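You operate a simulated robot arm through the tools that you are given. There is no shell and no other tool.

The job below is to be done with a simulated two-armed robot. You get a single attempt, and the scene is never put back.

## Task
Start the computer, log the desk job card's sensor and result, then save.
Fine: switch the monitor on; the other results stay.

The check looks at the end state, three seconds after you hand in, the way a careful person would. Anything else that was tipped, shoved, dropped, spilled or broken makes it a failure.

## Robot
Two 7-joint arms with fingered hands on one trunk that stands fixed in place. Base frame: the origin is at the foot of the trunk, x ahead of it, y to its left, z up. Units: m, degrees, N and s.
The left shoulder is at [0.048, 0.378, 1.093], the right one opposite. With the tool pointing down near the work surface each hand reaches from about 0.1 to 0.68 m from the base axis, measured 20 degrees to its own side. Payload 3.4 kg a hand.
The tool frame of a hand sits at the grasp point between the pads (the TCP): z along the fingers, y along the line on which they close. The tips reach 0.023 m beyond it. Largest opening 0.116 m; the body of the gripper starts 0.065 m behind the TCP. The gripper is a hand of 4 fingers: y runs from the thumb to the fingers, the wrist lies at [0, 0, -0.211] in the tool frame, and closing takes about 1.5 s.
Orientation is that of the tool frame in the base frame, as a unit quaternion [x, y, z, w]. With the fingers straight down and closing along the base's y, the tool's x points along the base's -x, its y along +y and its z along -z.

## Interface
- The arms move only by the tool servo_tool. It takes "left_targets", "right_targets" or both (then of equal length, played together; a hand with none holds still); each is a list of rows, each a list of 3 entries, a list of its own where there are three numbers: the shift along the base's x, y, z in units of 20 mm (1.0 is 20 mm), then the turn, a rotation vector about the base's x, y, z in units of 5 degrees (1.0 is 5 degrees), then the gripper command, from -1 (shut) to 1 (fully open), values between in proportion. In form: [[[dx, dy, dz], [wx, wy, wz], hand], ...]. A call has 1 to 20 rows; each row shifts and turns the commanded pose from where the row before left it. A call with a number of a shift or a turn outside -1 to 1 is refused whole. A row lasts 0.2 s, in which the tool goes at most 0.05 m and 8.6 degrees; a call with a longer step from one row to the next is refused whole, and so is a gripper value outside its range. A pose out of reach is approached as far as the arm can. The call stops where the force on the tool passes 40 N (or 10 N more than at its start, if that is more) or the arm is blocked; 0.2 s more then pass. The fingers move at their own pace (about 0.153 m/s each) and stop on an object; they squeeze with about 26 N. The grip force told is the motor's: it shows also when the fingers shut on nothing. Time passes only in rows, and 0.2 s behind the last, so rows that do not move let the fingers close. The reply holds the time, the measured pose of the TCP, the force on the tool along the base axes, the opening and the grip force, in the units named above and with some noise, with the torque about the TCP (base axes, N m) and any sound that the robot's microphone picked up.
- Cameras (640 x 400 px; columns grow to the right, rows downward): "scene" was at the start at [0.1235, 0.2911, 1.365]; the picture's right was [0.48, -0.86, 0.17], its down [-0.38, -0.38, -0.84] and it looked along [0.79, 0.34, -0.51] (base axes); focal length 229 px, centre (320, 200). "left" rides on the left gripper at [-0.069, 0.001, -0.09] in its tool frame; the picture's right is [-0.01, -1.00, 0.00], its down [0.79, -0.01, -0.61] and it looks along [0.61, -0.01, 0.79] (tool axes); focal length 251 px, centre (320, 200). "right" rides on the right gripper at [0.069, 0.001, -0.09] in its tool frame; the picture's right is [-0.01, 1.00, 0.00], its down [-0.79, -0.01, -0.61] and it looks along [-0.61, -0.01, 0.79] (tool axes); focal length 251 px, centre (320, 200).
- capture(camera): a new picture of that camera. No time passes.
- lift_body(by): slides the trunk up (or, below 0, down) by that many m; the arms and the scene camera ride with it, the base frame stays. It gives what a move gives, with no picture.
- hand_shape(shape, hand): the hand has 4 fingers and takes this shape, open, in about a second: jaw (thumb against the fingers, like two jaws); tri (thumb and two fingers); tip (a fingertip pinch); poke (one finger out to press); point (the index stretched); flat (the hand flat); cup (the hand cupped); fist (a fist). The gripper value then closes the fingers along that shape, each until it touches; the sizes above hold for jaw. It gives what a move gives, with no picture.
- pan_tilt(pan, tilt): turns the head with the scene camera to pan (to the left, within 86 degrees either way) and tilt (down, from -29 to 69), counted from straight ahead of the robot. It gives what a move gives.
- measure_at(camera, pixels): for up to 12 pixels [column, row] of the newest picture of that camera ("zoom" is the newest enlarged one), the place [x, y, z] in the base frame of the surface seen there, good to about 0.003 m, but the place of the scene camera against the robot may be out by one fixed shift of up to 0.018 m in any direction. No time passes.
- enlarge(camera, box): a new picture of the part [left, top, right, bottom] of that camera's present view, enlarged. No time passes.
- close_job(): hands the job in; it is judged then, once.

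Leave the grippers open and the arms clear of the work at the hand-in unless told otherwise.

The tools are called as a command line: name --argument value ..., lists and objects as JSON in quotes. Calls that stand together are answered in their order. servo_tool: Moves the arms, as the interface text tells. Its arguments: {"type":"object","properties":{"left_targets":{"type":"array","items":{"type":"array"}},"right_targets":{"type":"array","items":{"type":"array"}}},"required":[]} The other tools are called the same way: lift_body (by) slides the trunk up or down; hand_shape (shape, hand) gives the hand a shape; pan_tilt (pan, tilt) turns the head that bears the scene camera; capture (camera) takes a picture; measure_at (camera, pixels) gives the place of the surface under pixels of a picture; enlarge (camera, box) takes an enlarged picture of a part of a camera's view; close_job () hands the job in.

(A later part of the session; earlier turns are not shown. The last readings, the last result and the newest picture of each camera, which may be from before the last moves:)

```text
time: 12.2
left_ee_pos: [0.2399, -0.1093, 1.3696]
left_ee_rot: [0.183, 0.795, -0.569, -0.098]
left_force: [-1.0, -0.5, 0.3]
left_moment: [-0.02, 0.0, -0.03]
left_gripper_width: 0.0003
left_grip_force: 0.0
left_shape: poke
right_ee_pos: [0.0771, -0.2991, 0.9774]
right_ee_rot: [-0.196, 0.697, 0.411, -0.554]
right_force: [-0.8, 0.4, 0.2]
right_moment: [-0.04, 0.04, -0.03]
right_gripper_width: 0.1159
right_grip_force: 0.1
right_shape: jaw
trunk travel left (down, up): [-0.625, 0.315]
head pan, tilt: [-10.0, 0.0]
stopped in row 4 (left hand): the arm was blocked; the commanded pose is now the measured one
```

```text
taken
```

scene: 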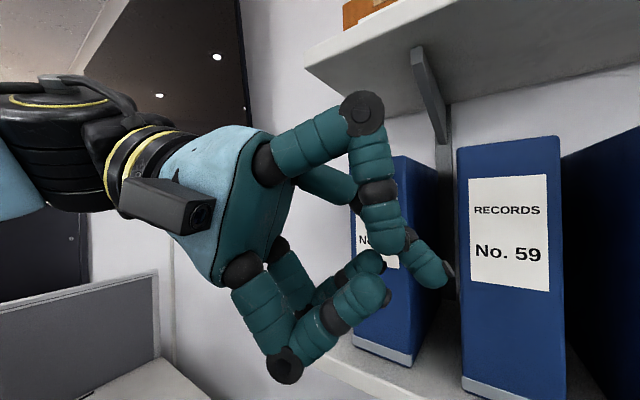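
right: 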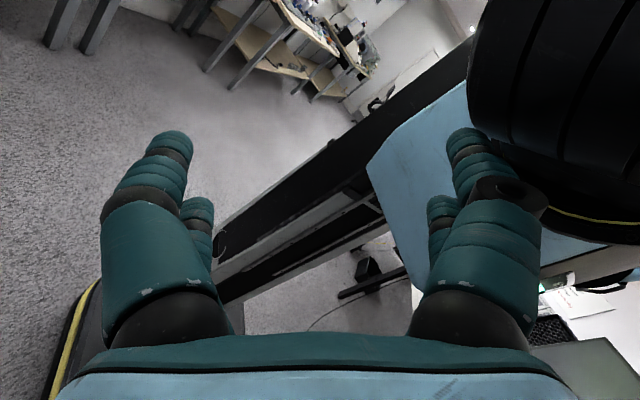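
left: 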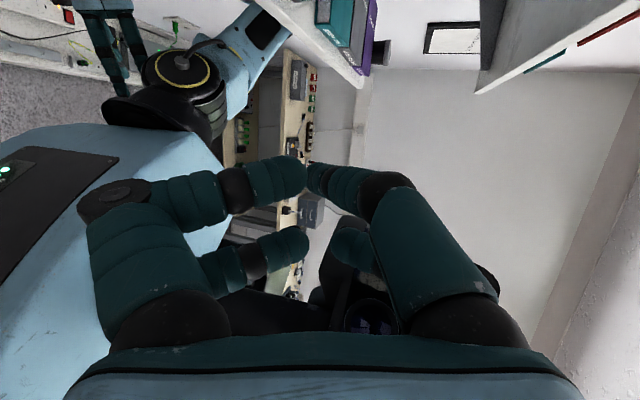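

The hand is free now; I see the whole left hand with the index partly bent, and shelf binders beyond it. I'll open the shape (value 1) and swing the hand left while turning the fingers downward (about 75° around [0.94, -0.16, 0.30]).

servo_tool --left_targets '[[[0.4, 0.4, 0], [0.94, -0.16, 0.3], 1], [[0.4, 0.6, 0], [0.94, -0.16, 0.3], 1], [[0.4, 0.8, 0], [0.94, -0.16, 0.3], 1], [[0.4, 0.8, 0], [0.94, -0.16, 0.3], 1], [[0.2, 0.8, 0], [0.94, -0.16, 0.3], 1]]'

capture --camera "scene"

```text
time: 13.6
left_ee_pos: [0.2815, -0.0465, 1.3962]
left_ee_rot: [0.136, 0.864, -0.48, -0.069]
left_force: [-1.0, 0.5, 0.9]
left_moment: [0.01, 0.0, -0.03]
left_gripper_width: 0.0
left_grip_force: 0.0
left_shape: poke
left hand out of reach, approached as far as the arm can: row 2, 3, 4, 5
right_ee_pos: [0.0769, -0.2976, 0.9794]
right_ee_rot: [-0.199, 0.695, 0.412, -0.555]
right_force: [-0.4, 0.1, 0.3]
right_moment: [0.02, 0.0, 0.02]
right_gripper_width: 0.116
right_grip_force: 0.0
right_shape: jaw
trunk travel left (down, up): [-0.625, 0.315]
head pan, tilt: [-10.0, 0.0]
stopped in row 5 (left hand): the arm was blocked; the commanded pose is now the measured one
```

```text
taken
```

scene: 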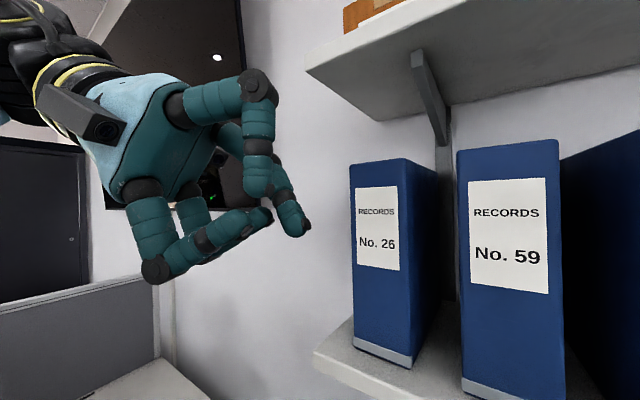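

It follows, though part of the turn was out of reach up here. I continue left and downward with the turn.

servo_tool --left_targets '[[[0.2, 0.8, -0.6], [0.8, -0.16, 0.3], 1], [[0.2, 0.8, -0.6], [0.8, -0.16, 0.3], 1], [[0.2, 0.8, -0.6], [0.8, -0.16, 0.3], 1], [[0.2, 0.8, -0.6], [0.8, -0.16, 0.3], 1], [[0.2, 0.8, -0.6], [0.8, -0.16, 0.3], 1], [[0.2, 0.8, -0.6], [0.8, -0.16, 0.3], 1]]'

capture --camera "scene"

```text
time: 15.2
left_ee_pos: [0.3036, 0.051, 1.3281]
left_ee_rot: [0.072, 0.955, -0.288, -0.021]
left_force: [0.2, -0.7, 0.3]
left_moment: [-0.02, 0.0, -0.02]
left_gripper_width: 0.0002
left_grip_force: 0.1
left_shape: poke
right_ee_pos: [0.0754, -0.2945, 0.9811]
right_ee_rot: [-0.203, 0.693, 0.414, -0.554]
right_force: [0.5, 0.2, -0.1]
right_moment: [0.0, -0.01, -0.01]
right_gripper_width: 0.1162
right_grip_force: 0.1
right_shape: jaw
trunk travel left (down, up): [-0.625, 0.315]
head pan, tilt: [-10.0, 0.0]
stopped in row 6 (left hand): the arm was blocked; the commanded pose is now the measured one
```

```text
taken
```

scene: 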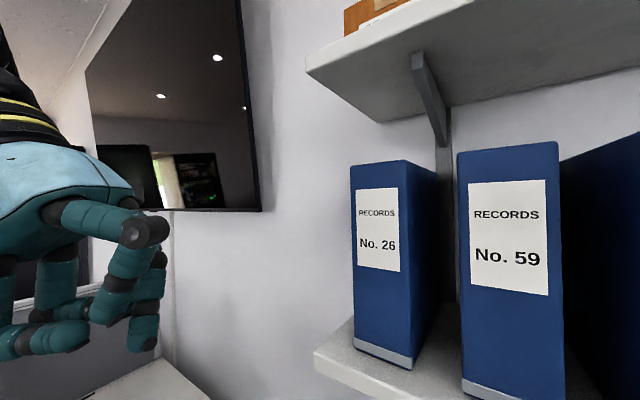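

Good, smooth with no force. I continue left and down with the rest of the turn.

servo_tool --left_targets '[[[0, 1, -0.6], [0.8, -0.06, 0.2], 1], [[0, 1, -0.6], [0.8, -0.06, 0.2], 1], [[0, 1, -0.6], [0.8, -0.06, 0.2], 1], [[0, 1, -0.6], [0.8, -0.06, 0.2], 1], [[0, 1, -0.6], [0.8, -0.06, 0.2], 1], [[0, 1, -0.6], [0.8, -0.06, 0.2], 1], [[0, 1, -0.6], [0.8, -0.06, 0.2], 1], [[0, 1, -0.6], [0.8, -0.06, 0.2], 1], [[0, 1, -0.6], [0, 0, 0], 1], [[0, 1, -0.6], [0, 0, 0], 1]]'

pan_tilt --pan 30 --tilt 35

capture --camera "scene"

capture --camera "left"

capture --camera "right"

```text
time: 17.6
left_ee_pos: [0.3038, 0.2557, 1.2139]
left_ee_rot: [0.003, 1.0, -0.014, 0.003]
left_force: [-0.2, -0.5, -0.6]
left_moment: [-0.01, -0.03, 0.02]
left_gripper_width: 0.0
left_grip_force: 0.0
left_shape: poke
right_ee_pos: [0.0758, -0.295, 0.9817]
right_ee_rot: [-0.202, 0.693, 0.415, -0.554]
right_force: [0.3, -0.5, 0.2]
right_moment: [0.0, -0.01, 0.01]
right_gripper_width: 0.1162
right_grip_force: 0.0
right_shape: jaw
trunk travel left (down, up): [-0.625, 0.315]
head pan, tilt: [-10.0, 0.0]
stopped in row 10 (left hand): the arm was blocked; the commanded pose is now the measured one
```

```text
time: 18.7
left_ee_pos: [0.304, 0.2554, 1.2137]
left_ee_rot: [0.003, 1.0, -0.013, 0.001]
left_force: [0.4, 0.2, -0.3]
left_moment: [-0.02, -0.01, 0.02]
left_gripper_width: 0.0
left_grip_force: 0.1
left_shape: poke
right_ee_pos: [0.076, -0.2934, 0.9802]
right_ee_rot: [-0.201, 0.693, 0.413, -0.555]
right_force: [-0.2, 0.3, -0.1]
right_moment: [0.01, 0.01, -0.03]
right_gripper_width: 0.1158
right_grip_force: 0.1
right_shape: jaw
trunk travel left (down, up): [-0.625, 0.315]
head pan, tilt: [30.0, 35.0]
```

```text
taken
```

scene: 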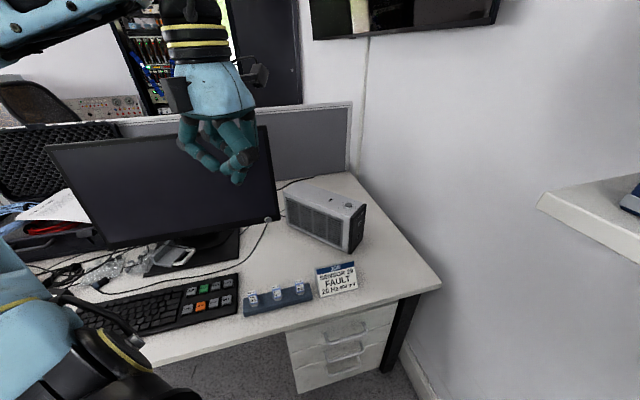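

```text
taken
```

left: 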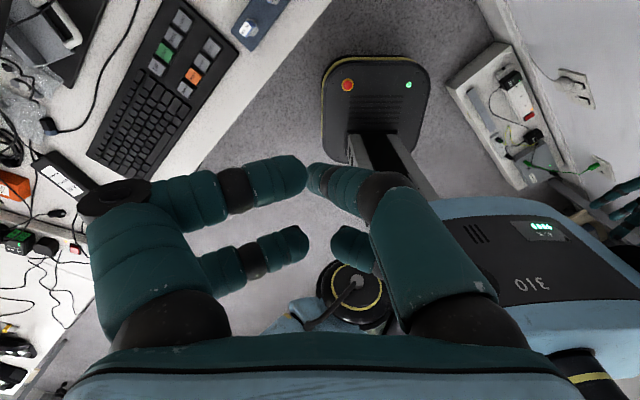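

```text
taken
```

right: 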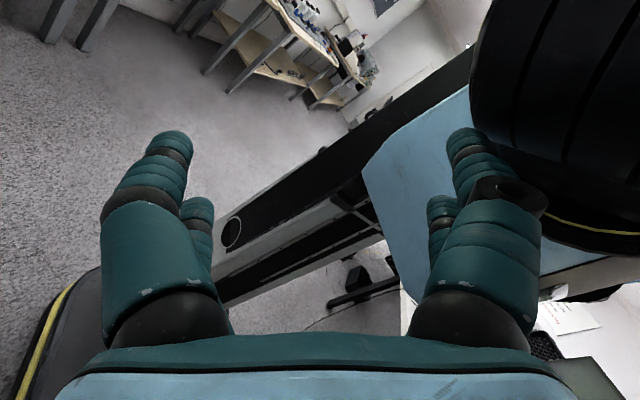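

Steady now: left hand at [0.304, 0.255, 1.214] straight down. I'll measure the base foot (red button (348,85), green light (408,85)), key places, and the fingers to see which tip reaches furthest.

measure_at --camera "left" --pixels '[[348, 85], [408, 85], [375, 110], [400, 150], [163, 50], [194, 76], [297, 170], [315, 172], [300, 240], [340, 240], [230, 190], [110, 195]]'

enlarge --camera "scene" --box '[140, 60, 300, 200]'

enlarge --camera "left" --box '[80, 130, 500, 350]'

```text
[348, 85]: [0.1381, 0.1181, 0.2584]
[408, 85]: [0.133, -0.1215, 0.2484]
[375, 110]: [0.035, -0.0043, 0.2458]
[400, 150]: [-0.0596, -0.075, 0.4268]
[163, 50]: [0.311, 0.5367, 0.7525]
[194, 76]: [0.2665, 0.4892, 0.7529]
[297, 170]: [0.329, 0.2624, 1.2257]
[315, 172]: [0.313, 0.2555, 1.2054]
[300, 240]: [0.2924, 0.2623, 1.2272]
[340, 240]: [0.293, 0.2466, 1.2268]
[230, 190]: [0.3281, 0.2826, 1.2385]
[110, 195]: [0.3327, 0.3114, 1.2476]
```

```text
2.86 times, centred on (220, 130) of scene
```

zoom: 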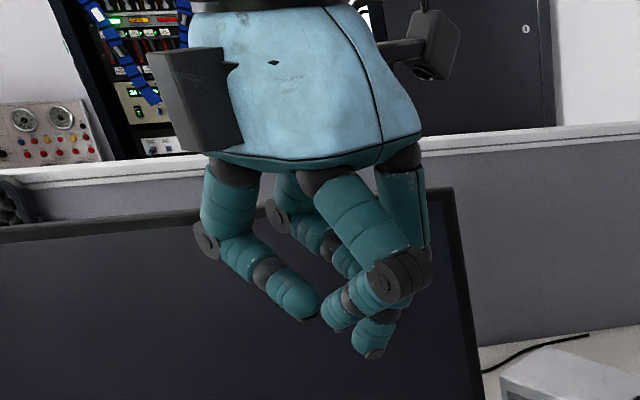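

```text
1.52 times, centred on (290, 240) of left
```

zoom: 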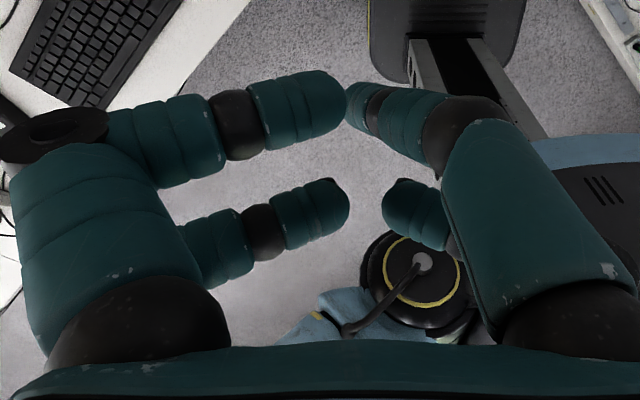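

The base foot is level and symmetric about y=0 (red button [0.138, 0.118], light [0.133, -0.122]), so the robot is back to its proper stance. In the poke shape only one tip reaches slightly below the others; I'll try the "point" shape to see if the index sticks out further.

hand_shape --shape "point" --hand "left"

capture --camera "left"

enlarge --camera "scene" --box '[140, 60, 300, 200]'

```text
time: 19.6
left_ee_pos: [0.3038, 0.2559, 1.2134]
left_ee_rot: [0.004, 1.0, -0.012, 0.002]
left_force: [0.5, -0.6, 0.3]
left_moment: [0.0, -0.02, 0.01]
left_gripper_width: 0.0
left_grip_force: 0.1
left_shape: point
right_ee_pos: [0.0761, -0.2944, 0.9807]
right_ee_rot: [-0.201, 0.693, 0.413, -0.556]
right_force: [-0.5, 0.3, 1.0]
right_moment: [0.01, -0.01, 0.0]
right_gripper_width: 0.1162
right_grip_force: 0.0
right_shape: jaw
trunk travel left (down, up): [-0.625, 0.315]
head pan, tilt: [30.0, 35.0]
```

```text
taken
```

left: 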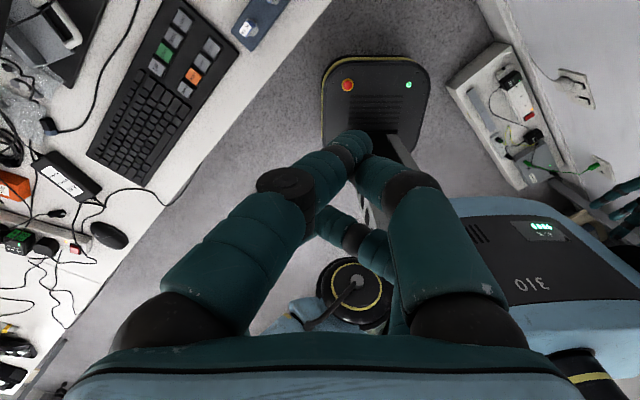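

```text
2.86 times, centred on (220, 130) of scene
```

zoom: 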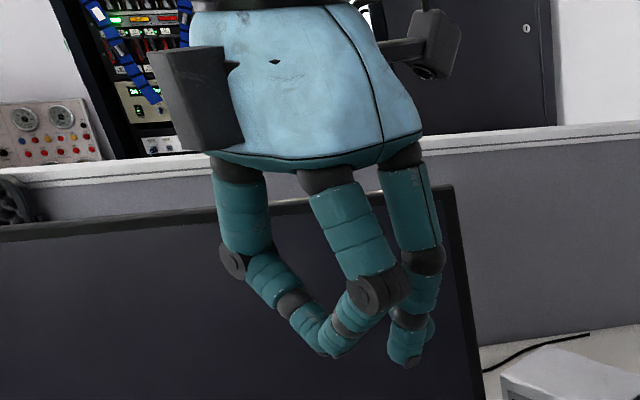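

I'll measure the finger tips in this zoomed view to see which one is lowest: about (405,362), (328,350), (340,350).

measure_at --camera "zoom" --pixels '[[405, 362], [400, 345], [327, 352], [340, 352], [375, 295], [290, 300], [420, 330], [320, 335]]'

measure_at --camera "left" --pixels '[[352, 145], [365, 140], [360, 150], [335, 165], [325, 220], [375, 185], [350, 235], [340, 150]]'

```text
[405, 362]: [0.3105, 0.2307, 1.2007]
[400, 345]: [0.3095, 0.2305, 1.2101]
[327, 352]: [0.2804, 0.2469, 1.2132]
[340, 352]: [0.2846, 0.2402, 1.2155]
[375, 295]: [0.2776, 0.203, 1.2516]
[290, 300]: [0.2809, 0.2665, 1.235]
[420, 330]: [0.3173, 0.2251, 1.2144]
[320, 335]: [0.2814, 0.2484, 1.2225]
```

```text
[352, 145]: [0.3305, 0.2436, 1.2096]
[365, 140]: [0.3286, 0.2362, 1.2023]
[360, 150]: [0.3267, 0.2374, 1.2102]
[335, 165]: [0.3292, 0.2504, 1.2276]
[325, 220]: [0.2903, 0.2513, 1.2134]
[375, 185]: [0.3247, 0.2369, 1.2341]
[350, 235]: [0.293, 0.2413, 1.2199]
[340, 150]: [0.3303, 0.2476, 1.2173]
```

The lowest tip is about 12 mm below the others in this shape. I'll give the open command (1) for some still rows to see whether the index stretches out more.

servo_tool --left_targets '[[[0, 0, 0], [0, 0, 0], 1], [[0, 0, 0], [0, 0, 0], 1], [[0, 0, 0], [0, 0, 0], 1], [[0, 0, 0], [0, 0, 0], 1], [[0, 0, 0], [0, 0, 0], 1]]'

capture --camera "left"

enlarge --camera "scene" --box '[140, 60, 300, 200]'

```text
time: 21.0
left_ee_pos: [0.3041, 0.2571, 1.2131]
left_ee_rot: [0.003, 1.0, -0.014, 0.003]
left_force: [-1.1, -0.9, 0.2]
left_moment: [0.01, 0.02, 0.0]
left_gripper_width: 0.0
left_grip_force: 0.1
left_shape: point
right_ee_pos: [0.0748, -0.2918, 0.982]
right_ee_rot: [-0.205, 0.692, 0.414, -0.555]
right_force: [0.5, 0.2, 0.5]
right_moment: [-0.01, -0.03, 0.01]
right_gripper_width: 0.116
right_grip_force: 0.0
right_shape: jaw
trunk travel left (down, up): [-0.625, 0.315]
head pan, tilt: [30.0, 35.0]
stopped in row 5 (left hand): the arm was blocked; the commanded pose is now the measured one
```

```text
taken
```

left: 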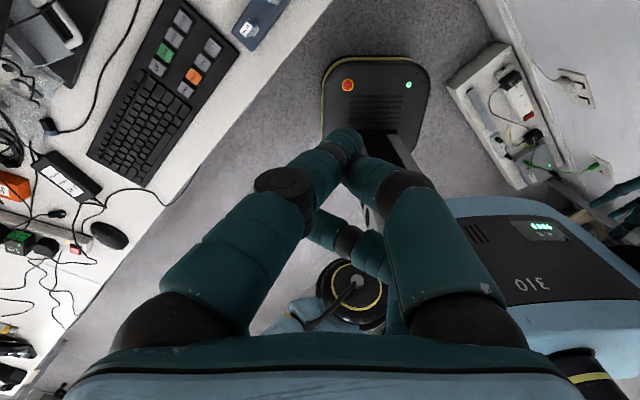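

```text
2.86 times, centred on (220, 130) of scene
```

zoom: 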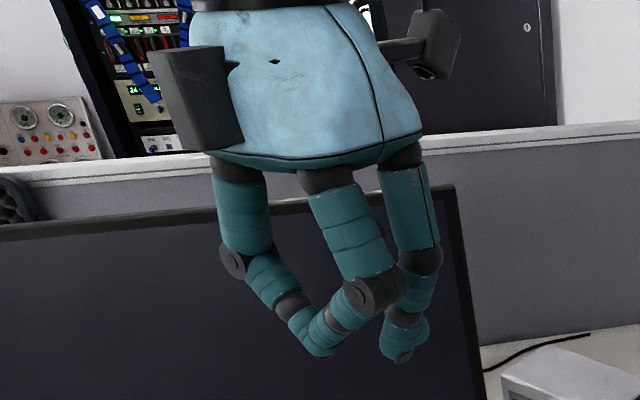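

The shape didn't change. The poke shape had its tip nearly on the tool axis and standing out further from the rest, so I'll go back to poke and measure its tip carefully from both cameras.

hand_shape --shape "poke" --hand "left"

capture --camera "left"

enlarge --camera "scene" --box '[170, 100, 290, 200]'

```text
time: 21.9
left_ee_pos: [0.3044, 0.2568, 1.2122]
left_ee_rot: [0.003, 1.0, -0.014, 0.003]
left_force: [0.1, 0.0, 0.4]
left_moment: [0.01, -0.02, -0.01]
left_gripper_width: 0.0
left_grip_force: 0.1
left_shape: poke
right_ee_pos: [0.077, -0.2936, 0.9803]
right_ee_rot: [-0.203, 0.693, 0.413, -0.555]
right_force: [0.1, 0.2, -0.7]
right_moment: [0.0, 0.0, 0.0]
right_gripper_width: 0.1161
right_grip_force: 0.0
right_shape: jaw
trunk travel left (down, up): [-0.625, 0.315]
head pan, tilt: [30.0, 35.0]
```

```text
taken
```

left: 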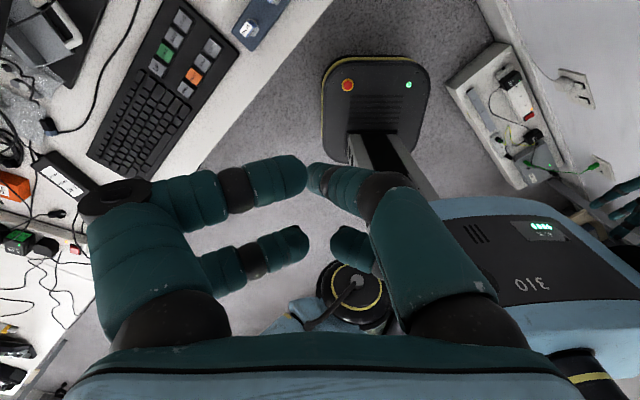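

```text
4.00 times, centred on (230, 150) of scene
```

zoom: 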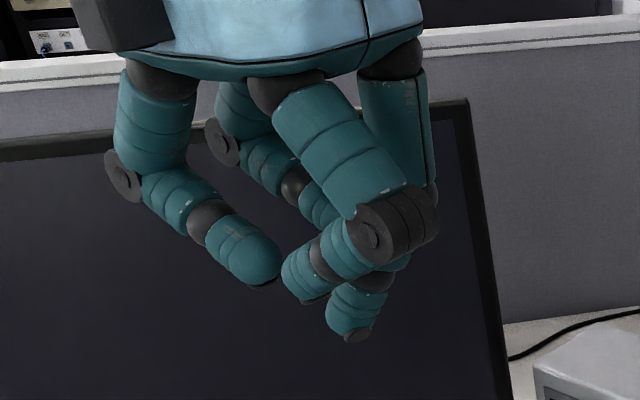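

The lowest tip is at zoom (356,335); the others end around (260,282) and (305,300). I'll measure them all in both pictures.

measure_at --camera "zoom" --pixels '[[356, 334], [350, 320], [358, 305], [262, 283], [250, 265], [308, 298], [300, 280], [330, 215], [385, 235], [345, 333]]'

measure_at --camera "left" --pixels '[[313, 178], [318, 172], [322, 185], [330, 178], [345, 185], [298, 172], [303, 240], [338, 240], [300, 180]]'

enlarge --camera "left" --box '[240, 130, 420, 270]'

```text
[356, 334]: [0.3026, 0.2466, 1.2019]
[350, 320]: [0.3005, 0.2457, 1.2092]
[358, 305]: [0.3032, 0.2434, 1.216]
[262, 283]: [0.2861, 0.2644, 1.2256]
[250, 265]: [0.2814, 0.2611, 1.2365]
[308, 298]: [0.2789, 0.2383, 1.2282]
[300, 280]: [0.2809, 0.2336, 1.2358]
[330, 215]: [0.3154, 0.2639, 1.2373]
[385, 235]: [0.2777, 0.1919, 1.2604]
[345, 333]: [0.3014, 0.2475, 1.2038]
```

```text
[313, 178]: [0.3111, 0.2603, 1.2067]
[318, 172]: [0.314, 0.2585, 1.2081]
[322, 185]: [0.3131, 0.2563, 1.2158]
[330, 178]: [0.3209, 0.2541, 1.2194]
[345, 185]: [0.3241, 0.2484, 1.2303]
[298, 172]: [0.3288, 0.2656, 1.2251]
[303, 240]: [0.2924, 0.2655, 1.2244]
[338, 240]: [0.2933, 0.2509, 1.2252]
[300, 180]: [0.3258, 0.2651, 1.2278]
```

```text
2.86 times, centred on (330, 200) of left
```

zoom: 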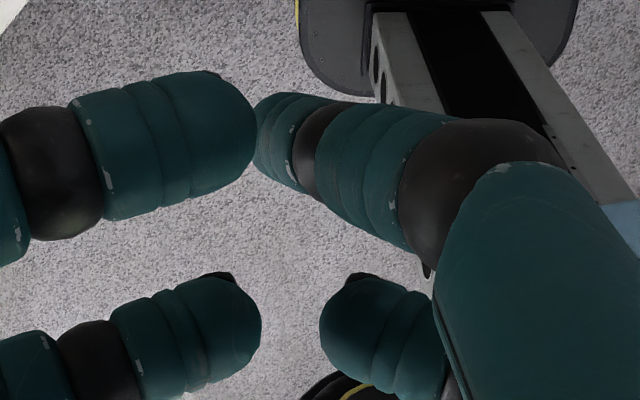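

The poke tip sits on the tool axis about 22 mm beyond the TCP, with the other fingers about 23 mm behind it – good for pressing. First the PC's power button at [0.701, 0.245, 0.909]: I'll move the left hand forward and lower it, tilting the fingers about 20° forward.

servo_tool --left_targets '[[[1, 0, -0.3], [0, -0.4, 0], 1], [[1, 0, -0.3], [0, -0.4, 0], 1], [[1, 0, -0.3], [0, -0.4, 0], 1], [[1, 0, -0.3], [0, -0.4, 0], 1], [[1, 0, -0.3], [0, -0.4, 0], 1], [[1, 0, -0.3], [0, -0.4, 0], 1], [[1, 0, -0.3], [0, -0.4, 0], 1], [[1, 0, -0.3], [0, -0.4, 0], 1], [[1, 0, -0.3], [0, -0.4, 0], 1], [[1, 0, -0.3], [0, -0.4, 0], 1]]'

capture --camera "scene"

```text
time: 24.3
left_ee_pos: [0.5063, 0.2607, 1.1544]
left_ee_rot: [0.009, 0.984, -0.014, 0.176]
left_force: [0.4, -0.6, 0.1]
left_moment: [0.0, 0.04, 0.03]
left_gripper_width: 0.0
left_grip_force: 0.1
left_shape: poke
right_ee_pos: [0.076, -0.2904, 0.9824]
right_ee_rot: [-0.205, 0.691, 0.414, -0.555]
right_force: [0.1, 0.0, 0.2]
right_moment: [-0.02, 0.0, 0.02]
right_gripper_width: 0.1159
right_grip_force: 0.1
right_shape: jaw
trunk travel left (down, up): [-0.625, 0.315]
head pan, tilt: [30.0, 35.0]
stopped in row 10 (left hand): the arm was blocked; the commanded pose is now the measured one
```

```text
taken
```

scene: 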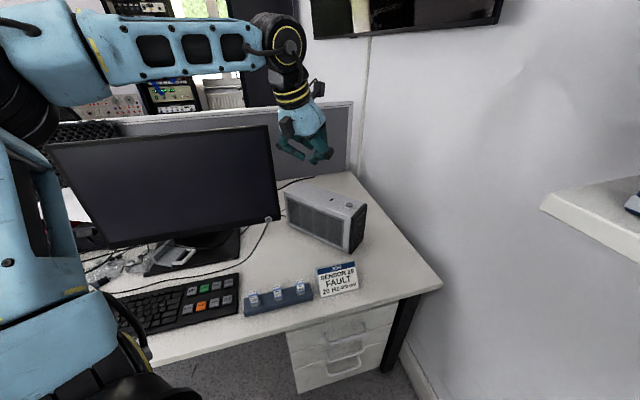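

Following well; fingers tilted 20° forward. Next to a hover point above the PC button (TCP about [0.690, 0.246, 0.995]).

servo_tool --left_targets '[[[0.92, -0.08, -0.8], [0, 0, 0], 1], [[0.92, -0.08, -0.8], [0, 0, 0], 1], [[0.92, -0.08, -0.8], [0, 0, 0], 1], [[0.92, -0.08, -0.8], [0, 0, 0], 1], [[0.92, -0.08, -0.8], [0, 0, 0], 1], [[0.92, -0.08, -0.8], [0, 0, 0], 1], [[0.92, -0.08, -0.8], [0, 0, 0], 1], [[0.92, -0.08, -0.8], [0, 0, 0], 1], [[0.92, -0.08, -0.8], [0, 0, 0], 1], [[0.92, -0.08, -0.8], [0, 0, 0], 1]]'

capture --camera "scene"

capture --camera "left"

```text
time: 26.5
left_ee_pos: [0.6627, 0.2566, 0.9943]
left_ee_rot: [0.009, 0.984, -0.014, 0.177]
left_force: [0.4, -0.9, 0.5]
left_moment: [0.02, 0.01, 0.02]
left_gripper_width: 0.0
left_grip_force: 0.1
left_shape: poke
left hand out of reach, approached as far as the arm can: row 9, 10
right_ee_pos: [0.0752, -0.2909, 0.9817]
right_ee_rot: [-0.202, 0.692, 0.415, -0.555]
right_force: [0.1, -0.3, -1.4]
right_moment: [-0.01, -0.02, -0.01]
right_gripper_width: 0.116
right_grip_force: 0.0
right_shape: jaw
trunk travel left (down, up): [-0.625, 0.315]
head pan, tilt: [30.0, 35.0]
```

```text
taken
```

scene: 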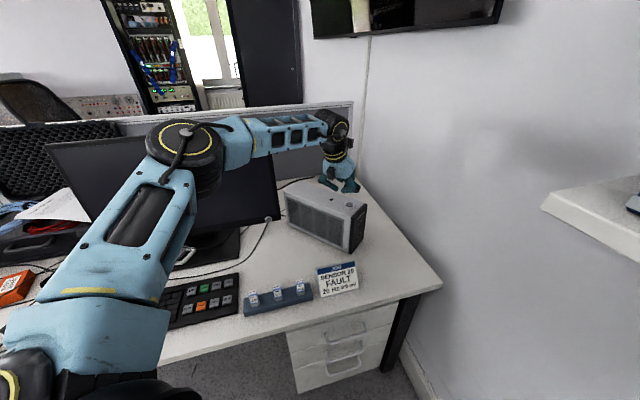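

```text
taken
```

left: 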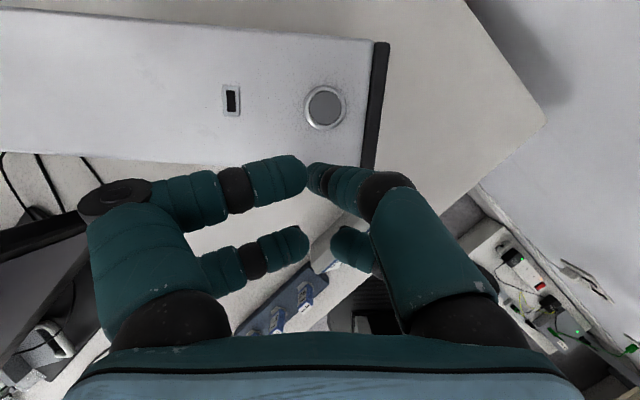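

The arm says it is near its reach limit with this tilt. From the left camera the PC button is at (325,107). I'll measure it and then tilt the fingers further forward so the wrist can stay closer.

measure_at --camera "left" --pixels '[[325, 107], [308, 107], [342, 107], [325, 90], [325, 124], [290, 100], [232, 100], [380, 100], [313, 178]]'

```text
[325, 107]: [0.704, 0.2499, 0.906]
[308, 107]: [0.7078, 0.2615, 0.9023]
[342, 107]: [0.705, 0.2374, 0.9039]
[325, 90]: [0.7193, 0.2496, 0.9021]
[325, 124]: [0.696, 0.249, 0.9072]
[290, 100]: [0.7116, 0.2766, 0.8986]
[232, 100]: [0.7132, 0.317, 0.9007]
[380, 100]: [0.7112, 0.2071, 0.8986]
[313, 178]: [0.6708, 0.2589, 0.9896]
```

Button centre at [0.704, 0.249, 0.906], PC top at 0.899. I'll tilt 15° more and move to a hover with the tip about 20 mm above the button.

servo_tool --left_targets '[[[0, 0, 0], [0, -0.75, 0], 1], [[0, 0, 0], [0, -0.75, 0], 1], [[0.3, -0.1, -0.4], [0, -0.75, 0], 1], [[0.3, -0.1, -0.5], [0, -0.75, 0], 1], [[0.4, -0.1, -0.5], [0, 0, 0], 1], [[0.4, -0.1, -0.5], [0, 0, 0], 1], [[0, 0, -0.5], [0, 0, 0], 1]]'

capture --camera "left"

enlarge --camera "scene" --box '[260, 110, 400, 260]'

```text
time: 28.1
left_ee_pos: [0.6894, 0.2491, 0.9468]
left_ee_rot: [0.015, 0.953, -0.013, 0.303]
left_force: [-0.9, -0.3, -0.2]
left_moment: [-0.01, -0.04, -0.02]
left_gripper_width: 0.0
left_grip_force: 0.0
left_shape: poke
right_ee_pos: [0.0758, -0.2905, 0.981]
right_ee_rot: [-0.204, 0.692, 0.414, -0.555]
right_force: [0.0, 0.4, 0.0]
right_moment: [0.01, -0.01, -0.01]
right_gripper_width: 0.116
right_grip_force: 0.1
right_shape: jaw
trunk travel left (down, up): [-0.625, 0.315]
head pan, tilt: [30.0, 35.0]
```

```text
taken
```

left: 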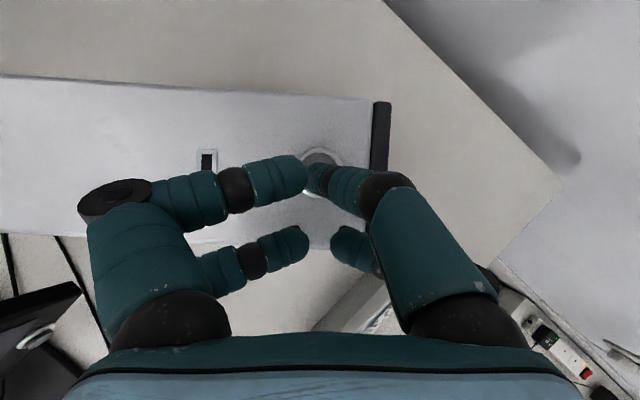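

```text
2.67 times, centred on (330, 185) of scene
```

zoom: 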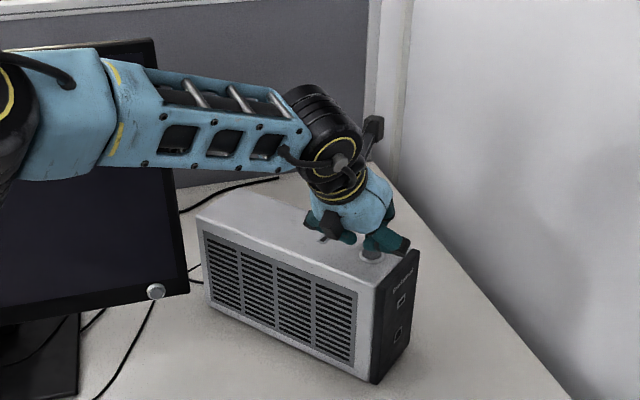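

The tip is at about [0.702, 0.248, 0.929], right over the button. I lower it 17 mm in small rows, then look at the force.

servo_tool --left_targets '[[[0.1, 0.03, -0.25], [0, 0, 0], 1], [[0, 0, -0.25], [0, 0, 0], 1], [[0, 0, -0.2], [0, 0, 0], 1], [[0, 0, -0.15], [0, 0, 0], 1]]'

enlarge --camera "left" --box '[220, 100, 420, 260]'

```text
time: 29.1
left_ee_pos: [0.6898, 0.2526, 0.9305]
left_ee_rot: [0.013, 0.953, -0.013, 0.304]
left_force: [-0.2, -0.8, 0.7]
left_moment: [0.02, -0.02, 0.0]
left_gripper_width: 0.0
left_grip_force: 0.0
left_shape: poke
right_ee_pos: [0.0762, -0.2907, 0.982]
right_ee_rot: [-0.203, 0.692, 0.414, -0.555]
right_force: [0.2, -0.2, -0.2]
right_moment: [-0.02, 0.02, -0.01]
right_gripper_width: 0.1158
right_grip_force: 0.0
right_shape: jaw
trunk travel left (down, up): [-0.625, 0.315]
head pan, tilt: [30.0, 35.0]
```

```text
2.50 times, centred on (320, 180) of left
```

zoom: 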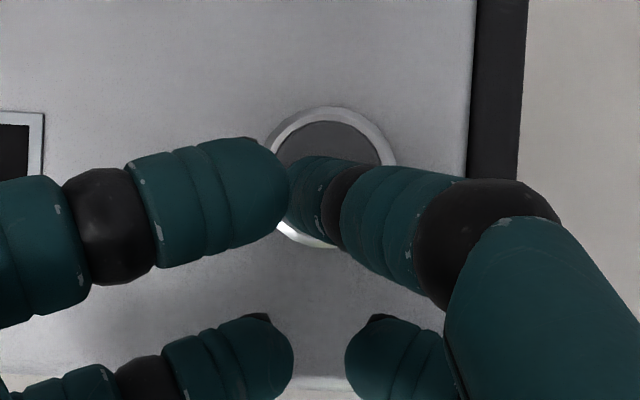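

The tip is about 6 mm above the button and 3 mm left of its centre. I correct sideways and press down in 3 mm rows.

servo_tool --left_targets '[[[0.1, -0.15, -0.15], [0, 0, 0], 1], [[0, 0, -0.15], [0, 0, 0], 1], [[0, 0, -0.15], [0, 0, 0], 1]]'

enlarge --camera "left" --box '[220, 100, 420, 260]'

capture --camera "scene"

```text
time: 29.9
left_ee_pos: [0.6876, 0.2505, 0.9253]
left_ee_rot: [0.015, 0.952, -0.014, 0.305]
left_force: [4.2, -1.1, 14.2]
left_moment: [-0.04, -0.19, 0.03]
left_gripper_width: 0.0
left_grip_force: 0.0
left_shape: poke
left hand out of reach, approached as far as the arm can: row 1
right_ee_pos: [0.0768, -0.2913, 0.9817]
right_ee_rot: [-0.203, 0.692, 0.413, -0.555]
right_force: [0.4, -0.1, 0.4]
right_moment: [-0.06, -0.03, 0.01]
right_gripper_width: 0.1159
right_grip_force: 0.2
right_shape: jaw
trunk travel left (down, up): [-0.625, 0.315]
head pan, tilt: [30.0, 35.0]
heard: click
```

```text
2.50 times, centred on (320, 180) of left
```

zoom: 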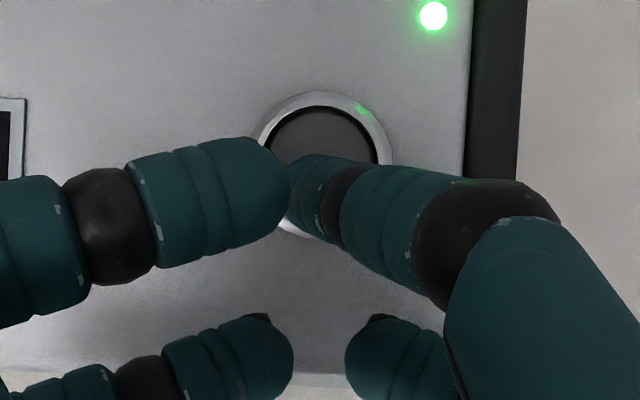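

```text
taken
```

scene: 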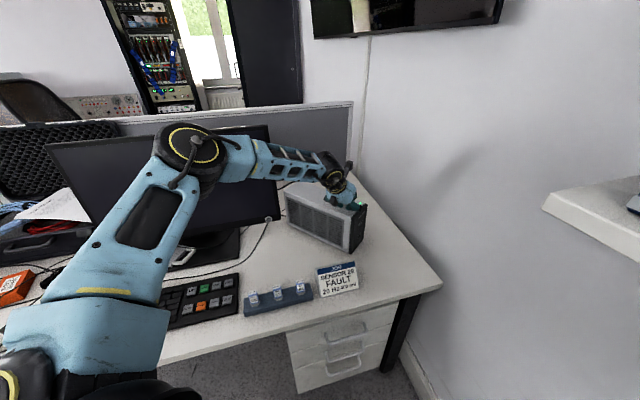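

Click heard and a green light is lit on the PC. I lift straight up off the button.

servo_tool --left_targets '[[[0, 0, 0.5], [0, 0, 0], 1], [[0, 0, 1], [0, 0, 0], 1], [[-0.3, 0, 1], [0, 0, 0], 1], [[-0.6, 0, 1], [0, 0, 0], 1]]'

capture --camera "left"

capture --camera "scene"

```text
time: 30.9
left_ee_pos: [0.6697, 0.2476, 0.9928]
left_ee_rot: [0.014, 0.953, -0.012, 0.303]
left_force: [-0.1, 0.9, -0.5]
left_moment: [0.03, 0.0, 0.0]
left_gripper_width: 0.0
left_grip_force: 0.1
left_shape: poke
right_ee_pos: [0.0787, -0.2899, 0.9806]
right_ee_rot: [-0.203, 0.692, 0.414, -0.556]
right_force: [0.7, 1.0, 1.0]
right_moment: [-0.02, 0.0, 0.01]
right_gripper_width: 0.1161
right_grip_force: 0.0
right_shape: jaw
trunk travel left (down, up): [-0.625, 0.315]
head pan, tilt: [30.0, 35.0]
```

```text
taken
```

left: 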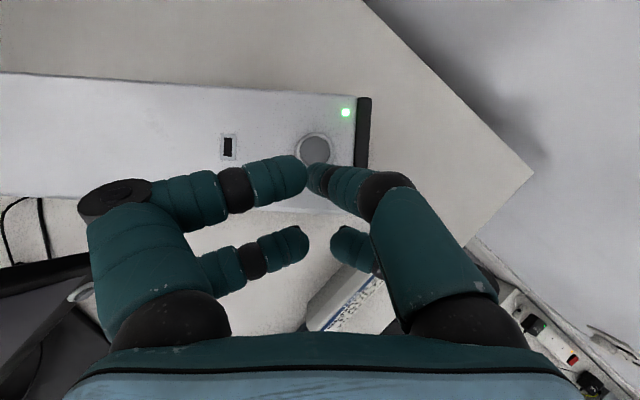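

```text
taken
```

scene: 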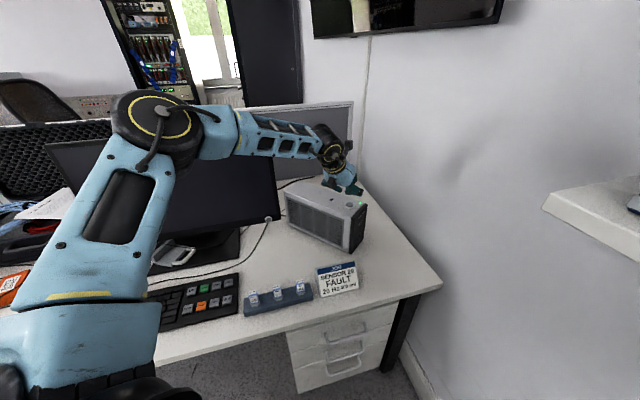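

The PC light is on. Next the monitor button. I back the left hand away from the PC first and then begin yawing the fingers to the left, toward the monitor's facing direction.

servo_tool --left_targets '[[[-1, 0, 0.3], [0, 0, 0], 1], [[-1, 0, 0.3], [0, 0, 0], 1], [[-1, 0, 0.2], [0, 0, 0], 1], [[-1, 0, 0], [0, 0, 0], 1], [[-1, 0, 0], [0, 0, 1], 1], [[-1, 0, 0], [0, 0, 1], 1], [[-1, 0.2, 0], [0, 0, 1], 1], [[-1, 0.2, 0], [0, 0, 1], 1], [[-1, 0.2, 0], [0, 0, 1], 1], [[-1, 0.2, 0], [0, 0, 1], 1]]'

capture --camera "scene"

capture --camera "left"

```text
time: 33.1
left_ee_pos: [0.4708, 0.2635, 1.0081]
left_ee_rot: [-0.234, 0.922, 0.065, 0.301]
left_force: [-0.9, -0.1, 0.7]
left_moment: [0.01, 0.02, 0.0]
left_gripper_width: 0.0
left_grip_force: 0.2
left_shape: poke
right_ee_pos: [0.0777, -0.2907, 0.9814]
right_ee_rot: [-0.204, 0.692, 0.414, -0.556]
right_force: [0.4, 0.2, 0.7]
right_moment: [0.01, 0.0, 0.0]
right_gripper_width: 0.1158
right_grip_force: 0.1
right_shape: jaw
trunk travel left (down, up): [-0.625, 0.315]
head pan, tilt: [30.0, 35.0]
```

```text
taken
```

scene: 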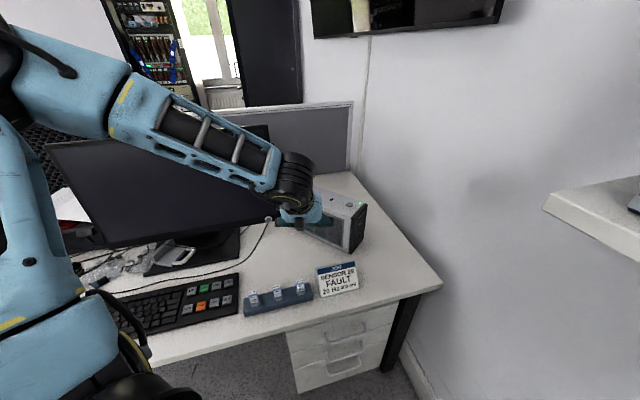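

```text
taken
```

left: 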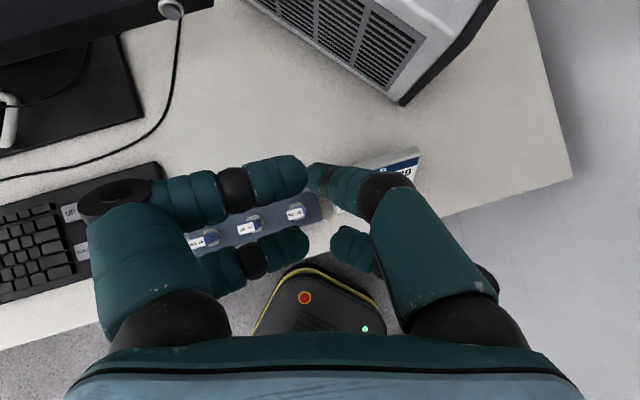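

Tool now points forward-left at yaw 26° and 36° off vertical. I yaw 18° and tilt 27° more, moving left and a bit down, still well before the monitor.

servo_tool --left_targets '[[[0, 0.7, -0.4], [0.56, -0.7, 0.6], 1], [[0, 0.7, -0.4], [0.56, -0.7, 0.6], 1], [[0, 0.7, -0.4], [0.56, -0.7, 0.6], 1], [[0, 0.7, -0.4], [0.56, -0.7, 0.6], 1], [[0, 0.7, -0.4], [0.56, -0.7, 0.6], 1], [[0, 0.7, -0.4], [0.56, -0.7, 0.6], 1]]'

capture --camera "scene"

capture --camera "left"

```text
time: 34.5
left_ee_pos: [0.4704, 0.3493, 0.9617]
left_ee_rot: [-0.332, 0.785, 0.197, 0.484]
left_force: [-0.7, 0.6, -0.3]
left_moment: [0.01, 0.0, -0.01]
left_gripper_width: 0.0
left_grip_force: 0.1
left_shape: poke
right_ee_pos: [0.0766, -0.2892, 0.9813]
right_ee_rot: [-0.204, 0.692, 0.414, -0.556]
right_force: [-0.1, -0.2, 0.5]
right_moment: [0.02, 0.01, 0.0]
right_gripper_width: 0.1161
right_grip_force: 0.0
right_shape: jaw
trunk travel left (down, up): [-0.625, 0.315]
head pan, tilt: [30.0, 35.0]
```

```text
taken
```

scene: 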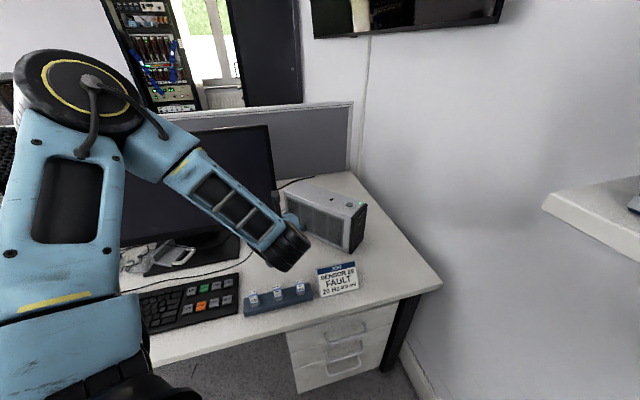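

```text
taken
```

left: 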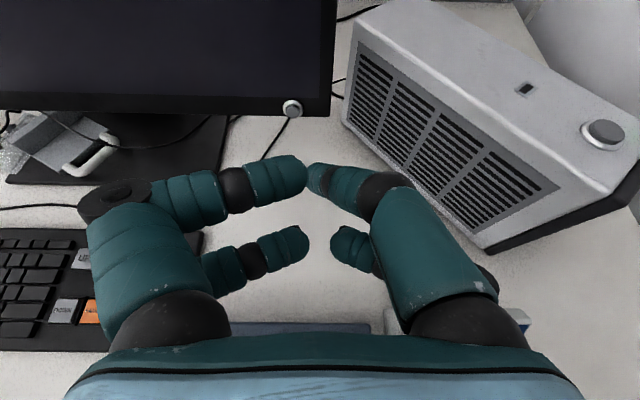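

The tool points at [0.63, 0.63, −0.45] as wanted, and the monitor button is visible at (292,108) in the left view. I measure it and the bezel.

measure_at --camera "left" --pixels '[[292, 107], [287, 107], [296, 110], [270, 105], [320, 105], [250, 80], [100, 80], [200, 30], [330, 20], [313, 178]]'

enlarge --camera "left" --box '[240, 70, 360, 150]'

```text
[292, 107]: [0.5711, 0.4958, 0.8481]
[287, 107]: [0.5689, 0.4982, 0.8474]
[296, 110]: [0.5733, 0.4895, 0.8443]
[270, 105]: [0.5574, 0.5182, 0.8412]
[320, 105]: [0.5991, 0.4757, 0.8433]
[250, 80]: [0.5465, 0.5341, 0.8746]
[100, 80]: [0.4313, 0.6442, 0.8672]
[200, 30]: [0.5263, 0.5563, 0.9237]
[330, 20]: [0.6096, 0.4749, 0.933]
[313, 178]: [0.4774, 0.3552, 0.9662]
```

```text
5.00 times, centred on (300, 110) of left
```

zoom: 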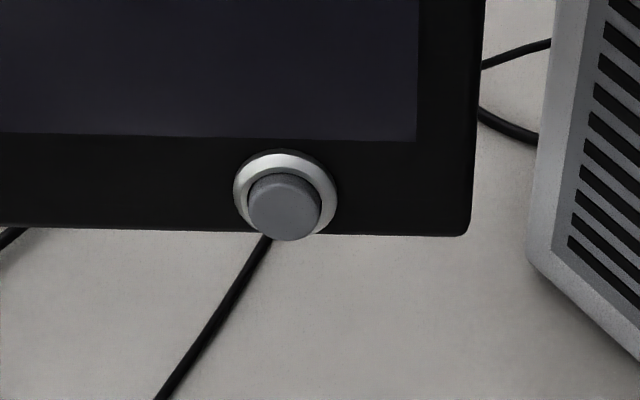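

Button face centre comes to about [0.5705, 0.492, 0.845], standing out about 8 mm from the bezel; pressing direction [0.71, 0.70, 0]. I move to a point 30 mm before contact.

servo_tool --left_targets '[[[0.46, 0.77, -0.77], [0, 0, 0], 1], [[0.46, 0.77, -0.77], [0, 0, 0], 1], [[0.46, 0.77, -0.77], [0, 0, 0], 1], [[0.46, 0.77, -0.77], [0, 0, 0], 1], [[0.46, 0.77, -0.77], [0, 0, 0], 1], [[0.46, 0.77, -0.77], [0, 0, 0], 1], [[0.46, 0.77, -0.77], [0, 0, 0], 1]]'

capture --camera "scene"

capture --camera "left"

```text
time: 36.1
left_ee_pos: [0.536, 0.4587, 0.856]
left_ee_rot: [-0.331, 0.786, 0.197, 0.483]
left_force: [-0.1, 0.2, 0.0]
left_moment: [0.0, 0.02, -0.02]
left_gripper_width: 0.0
left_grip_force: 0.1
left_shape: poke
right_ee_pos: [0.0774, -0.2898, 0.9816]
right_ee_rot: [-0.204, 0.692, 0.414, -0.555]
right_force: [0.4, 0.0, 0.7]
right_moment: [0.03, -0.02, 0.0]
right_gripper_width: 0.116
right_grip_force: 0.0
right_shape: jaw
trunk travel left (down, up): [-0.625, 0.315]
head pan, tilt: [30.0, 35.0]
```

```text
taken
```

scene: 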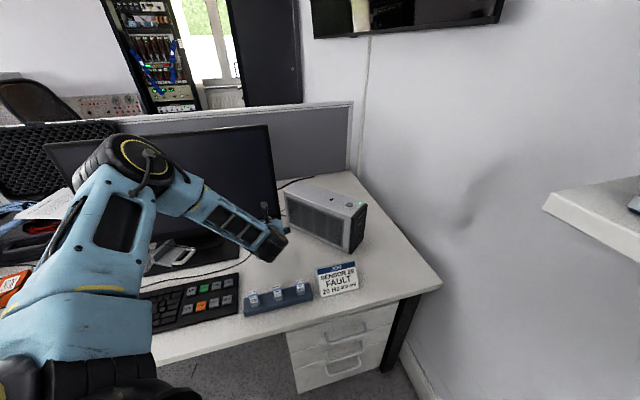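

```text
taken
```

left: 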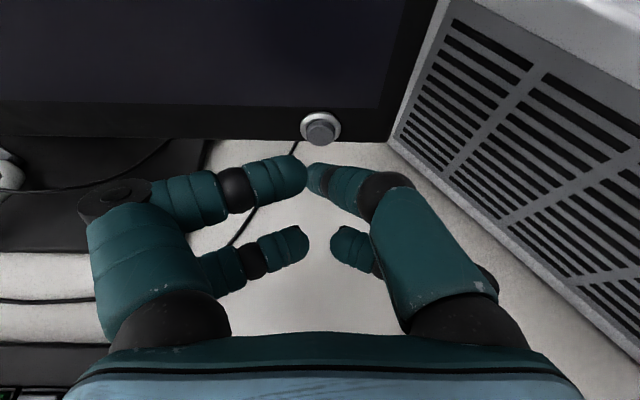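

The tip is right before the button (320,128). A quick re-measure of the button and tips from here before pressing.

measure_at --camera "left" --pixels '[[320, 132], [320, 127], [326, 132], [314, 132], [290, 125], [350, 125], [313, 178], [320, 172], [302, 168], [300, 160]]'

enlarge --camera "left" --box '[240, 90, 400, 210]'

```text
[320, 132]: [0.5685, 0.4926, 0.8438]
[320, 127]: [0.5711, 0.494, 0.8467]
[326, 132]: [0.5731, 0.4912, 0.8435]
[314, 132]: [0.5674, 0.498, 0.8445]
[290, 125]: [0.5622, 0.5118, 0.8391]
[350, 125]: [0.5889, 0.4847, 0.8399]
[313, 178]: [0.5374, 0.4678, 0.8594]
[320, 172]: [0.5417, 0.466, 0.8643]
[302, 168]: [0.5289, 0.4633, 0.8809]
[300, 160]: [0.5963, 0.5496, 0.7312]
```

```text
3.33 times, centred on (320, 150) of left
```

zoom: 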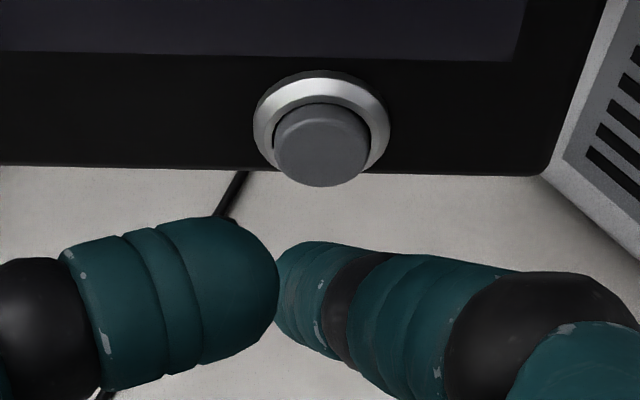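

Aligned: sideways within 1 mm, height within 3 mm, gap about 28 mm. I approach 24 mm along the pressing direction in small rows.

servo_tool --left_targets '[[[0.25, 0.245, -0.05], [0, 0, 0], 1], [[0.25, 0.245, -0.05], [0, 0, 0], 1], [[0.2, 0.196, 0], [0, 0, 0], 1], [[0.15, 0.147, 0], [0, 0, 0], 1]]'

enlarge --camera "left" --box '[240, 90, 400, 210]'

```text
time: 37.1
left_ee_pos: [0.5532, 0.4755, 0.8553]
left_ee_rot: [-0.331, 0.786, 0.197, 0.484]
left_force: [0.2, -0.2, -0.4]
left_moment: [0.0, -0.03, 0.01]
left_gripper_width: 0.0
left_grip_force: 0.1
left_shape: poke
right_ee_pos: [0.0775, -0.29, 0.9813]
right_ee_rot: [-0.204, 0.692, 0.414, -0.555]
right_force: [0.4, -0.5, 0.3]
right_moment: [0.02, 0.02, 0.0]
right_gripper_width: 0.1159
right_grip_force: 0.1
right_shape: jaw
trunk travel left (down, up): [-0.625, 0.315]
head pan, tilt: [30.0, 35.0]
```

```text
3.33 times, centred on (320, 150) of left
```

zoom: 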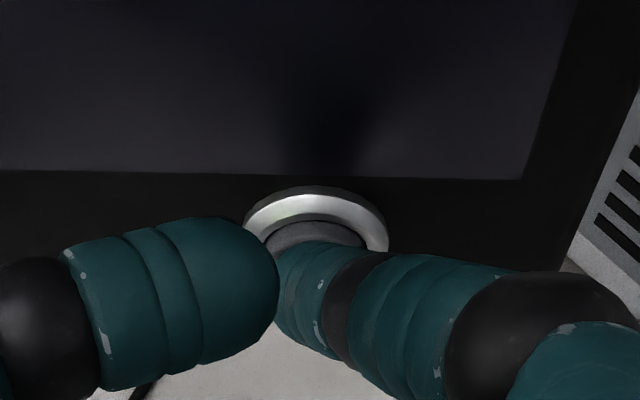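

Gap is about 3–4 mm. I press in 3 mm rows.

servo_tool --left_targets '[[[0.107, 0.105, -0.05], [0, 0, 0], 1], [[0.107, 0.105, 0], [0, 0, 0], 1]]'

capture --camera "scene"

```text
time: 37.7
left_ee_pos: [0.5567, 0.4788, 0.8531]
left_ee_rot: [-0.332, 0.787, 0.197, 0.482]
left_force: [-3.2, -4.6, -0.2]
left_moment: [-0.05, 0.02, -0.04]
left_gripper_width: 0.0
left_grip_force: 0.1
left_shape: poke
right_ee_pos: [0.0781, -0.2907, 0.9827]
right_ee_rot: [-0.204, 0.692, 0.413, -0.555]
right_force: [-0.7, -0.2, -0.4]
right_moment: [-0.01, 0.01, -0.03]
right_gripper_width: 0.1159
right_grip_force: 0.1
right_shape: jaw
trunk travel left (down, up): [-0.625, 0.315]
head pan, tilt: [30.0, 35.0]
heard: click
```

```text
taken
```

scene: 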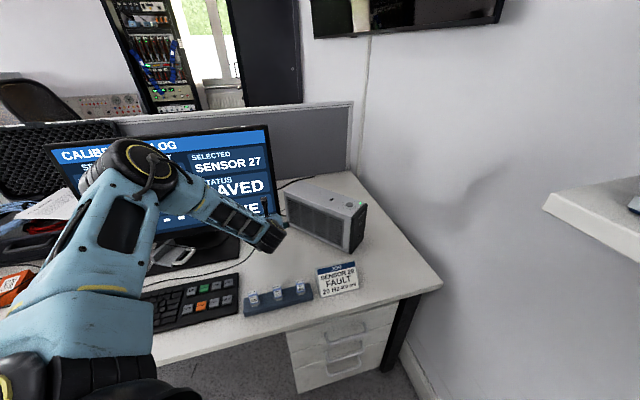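

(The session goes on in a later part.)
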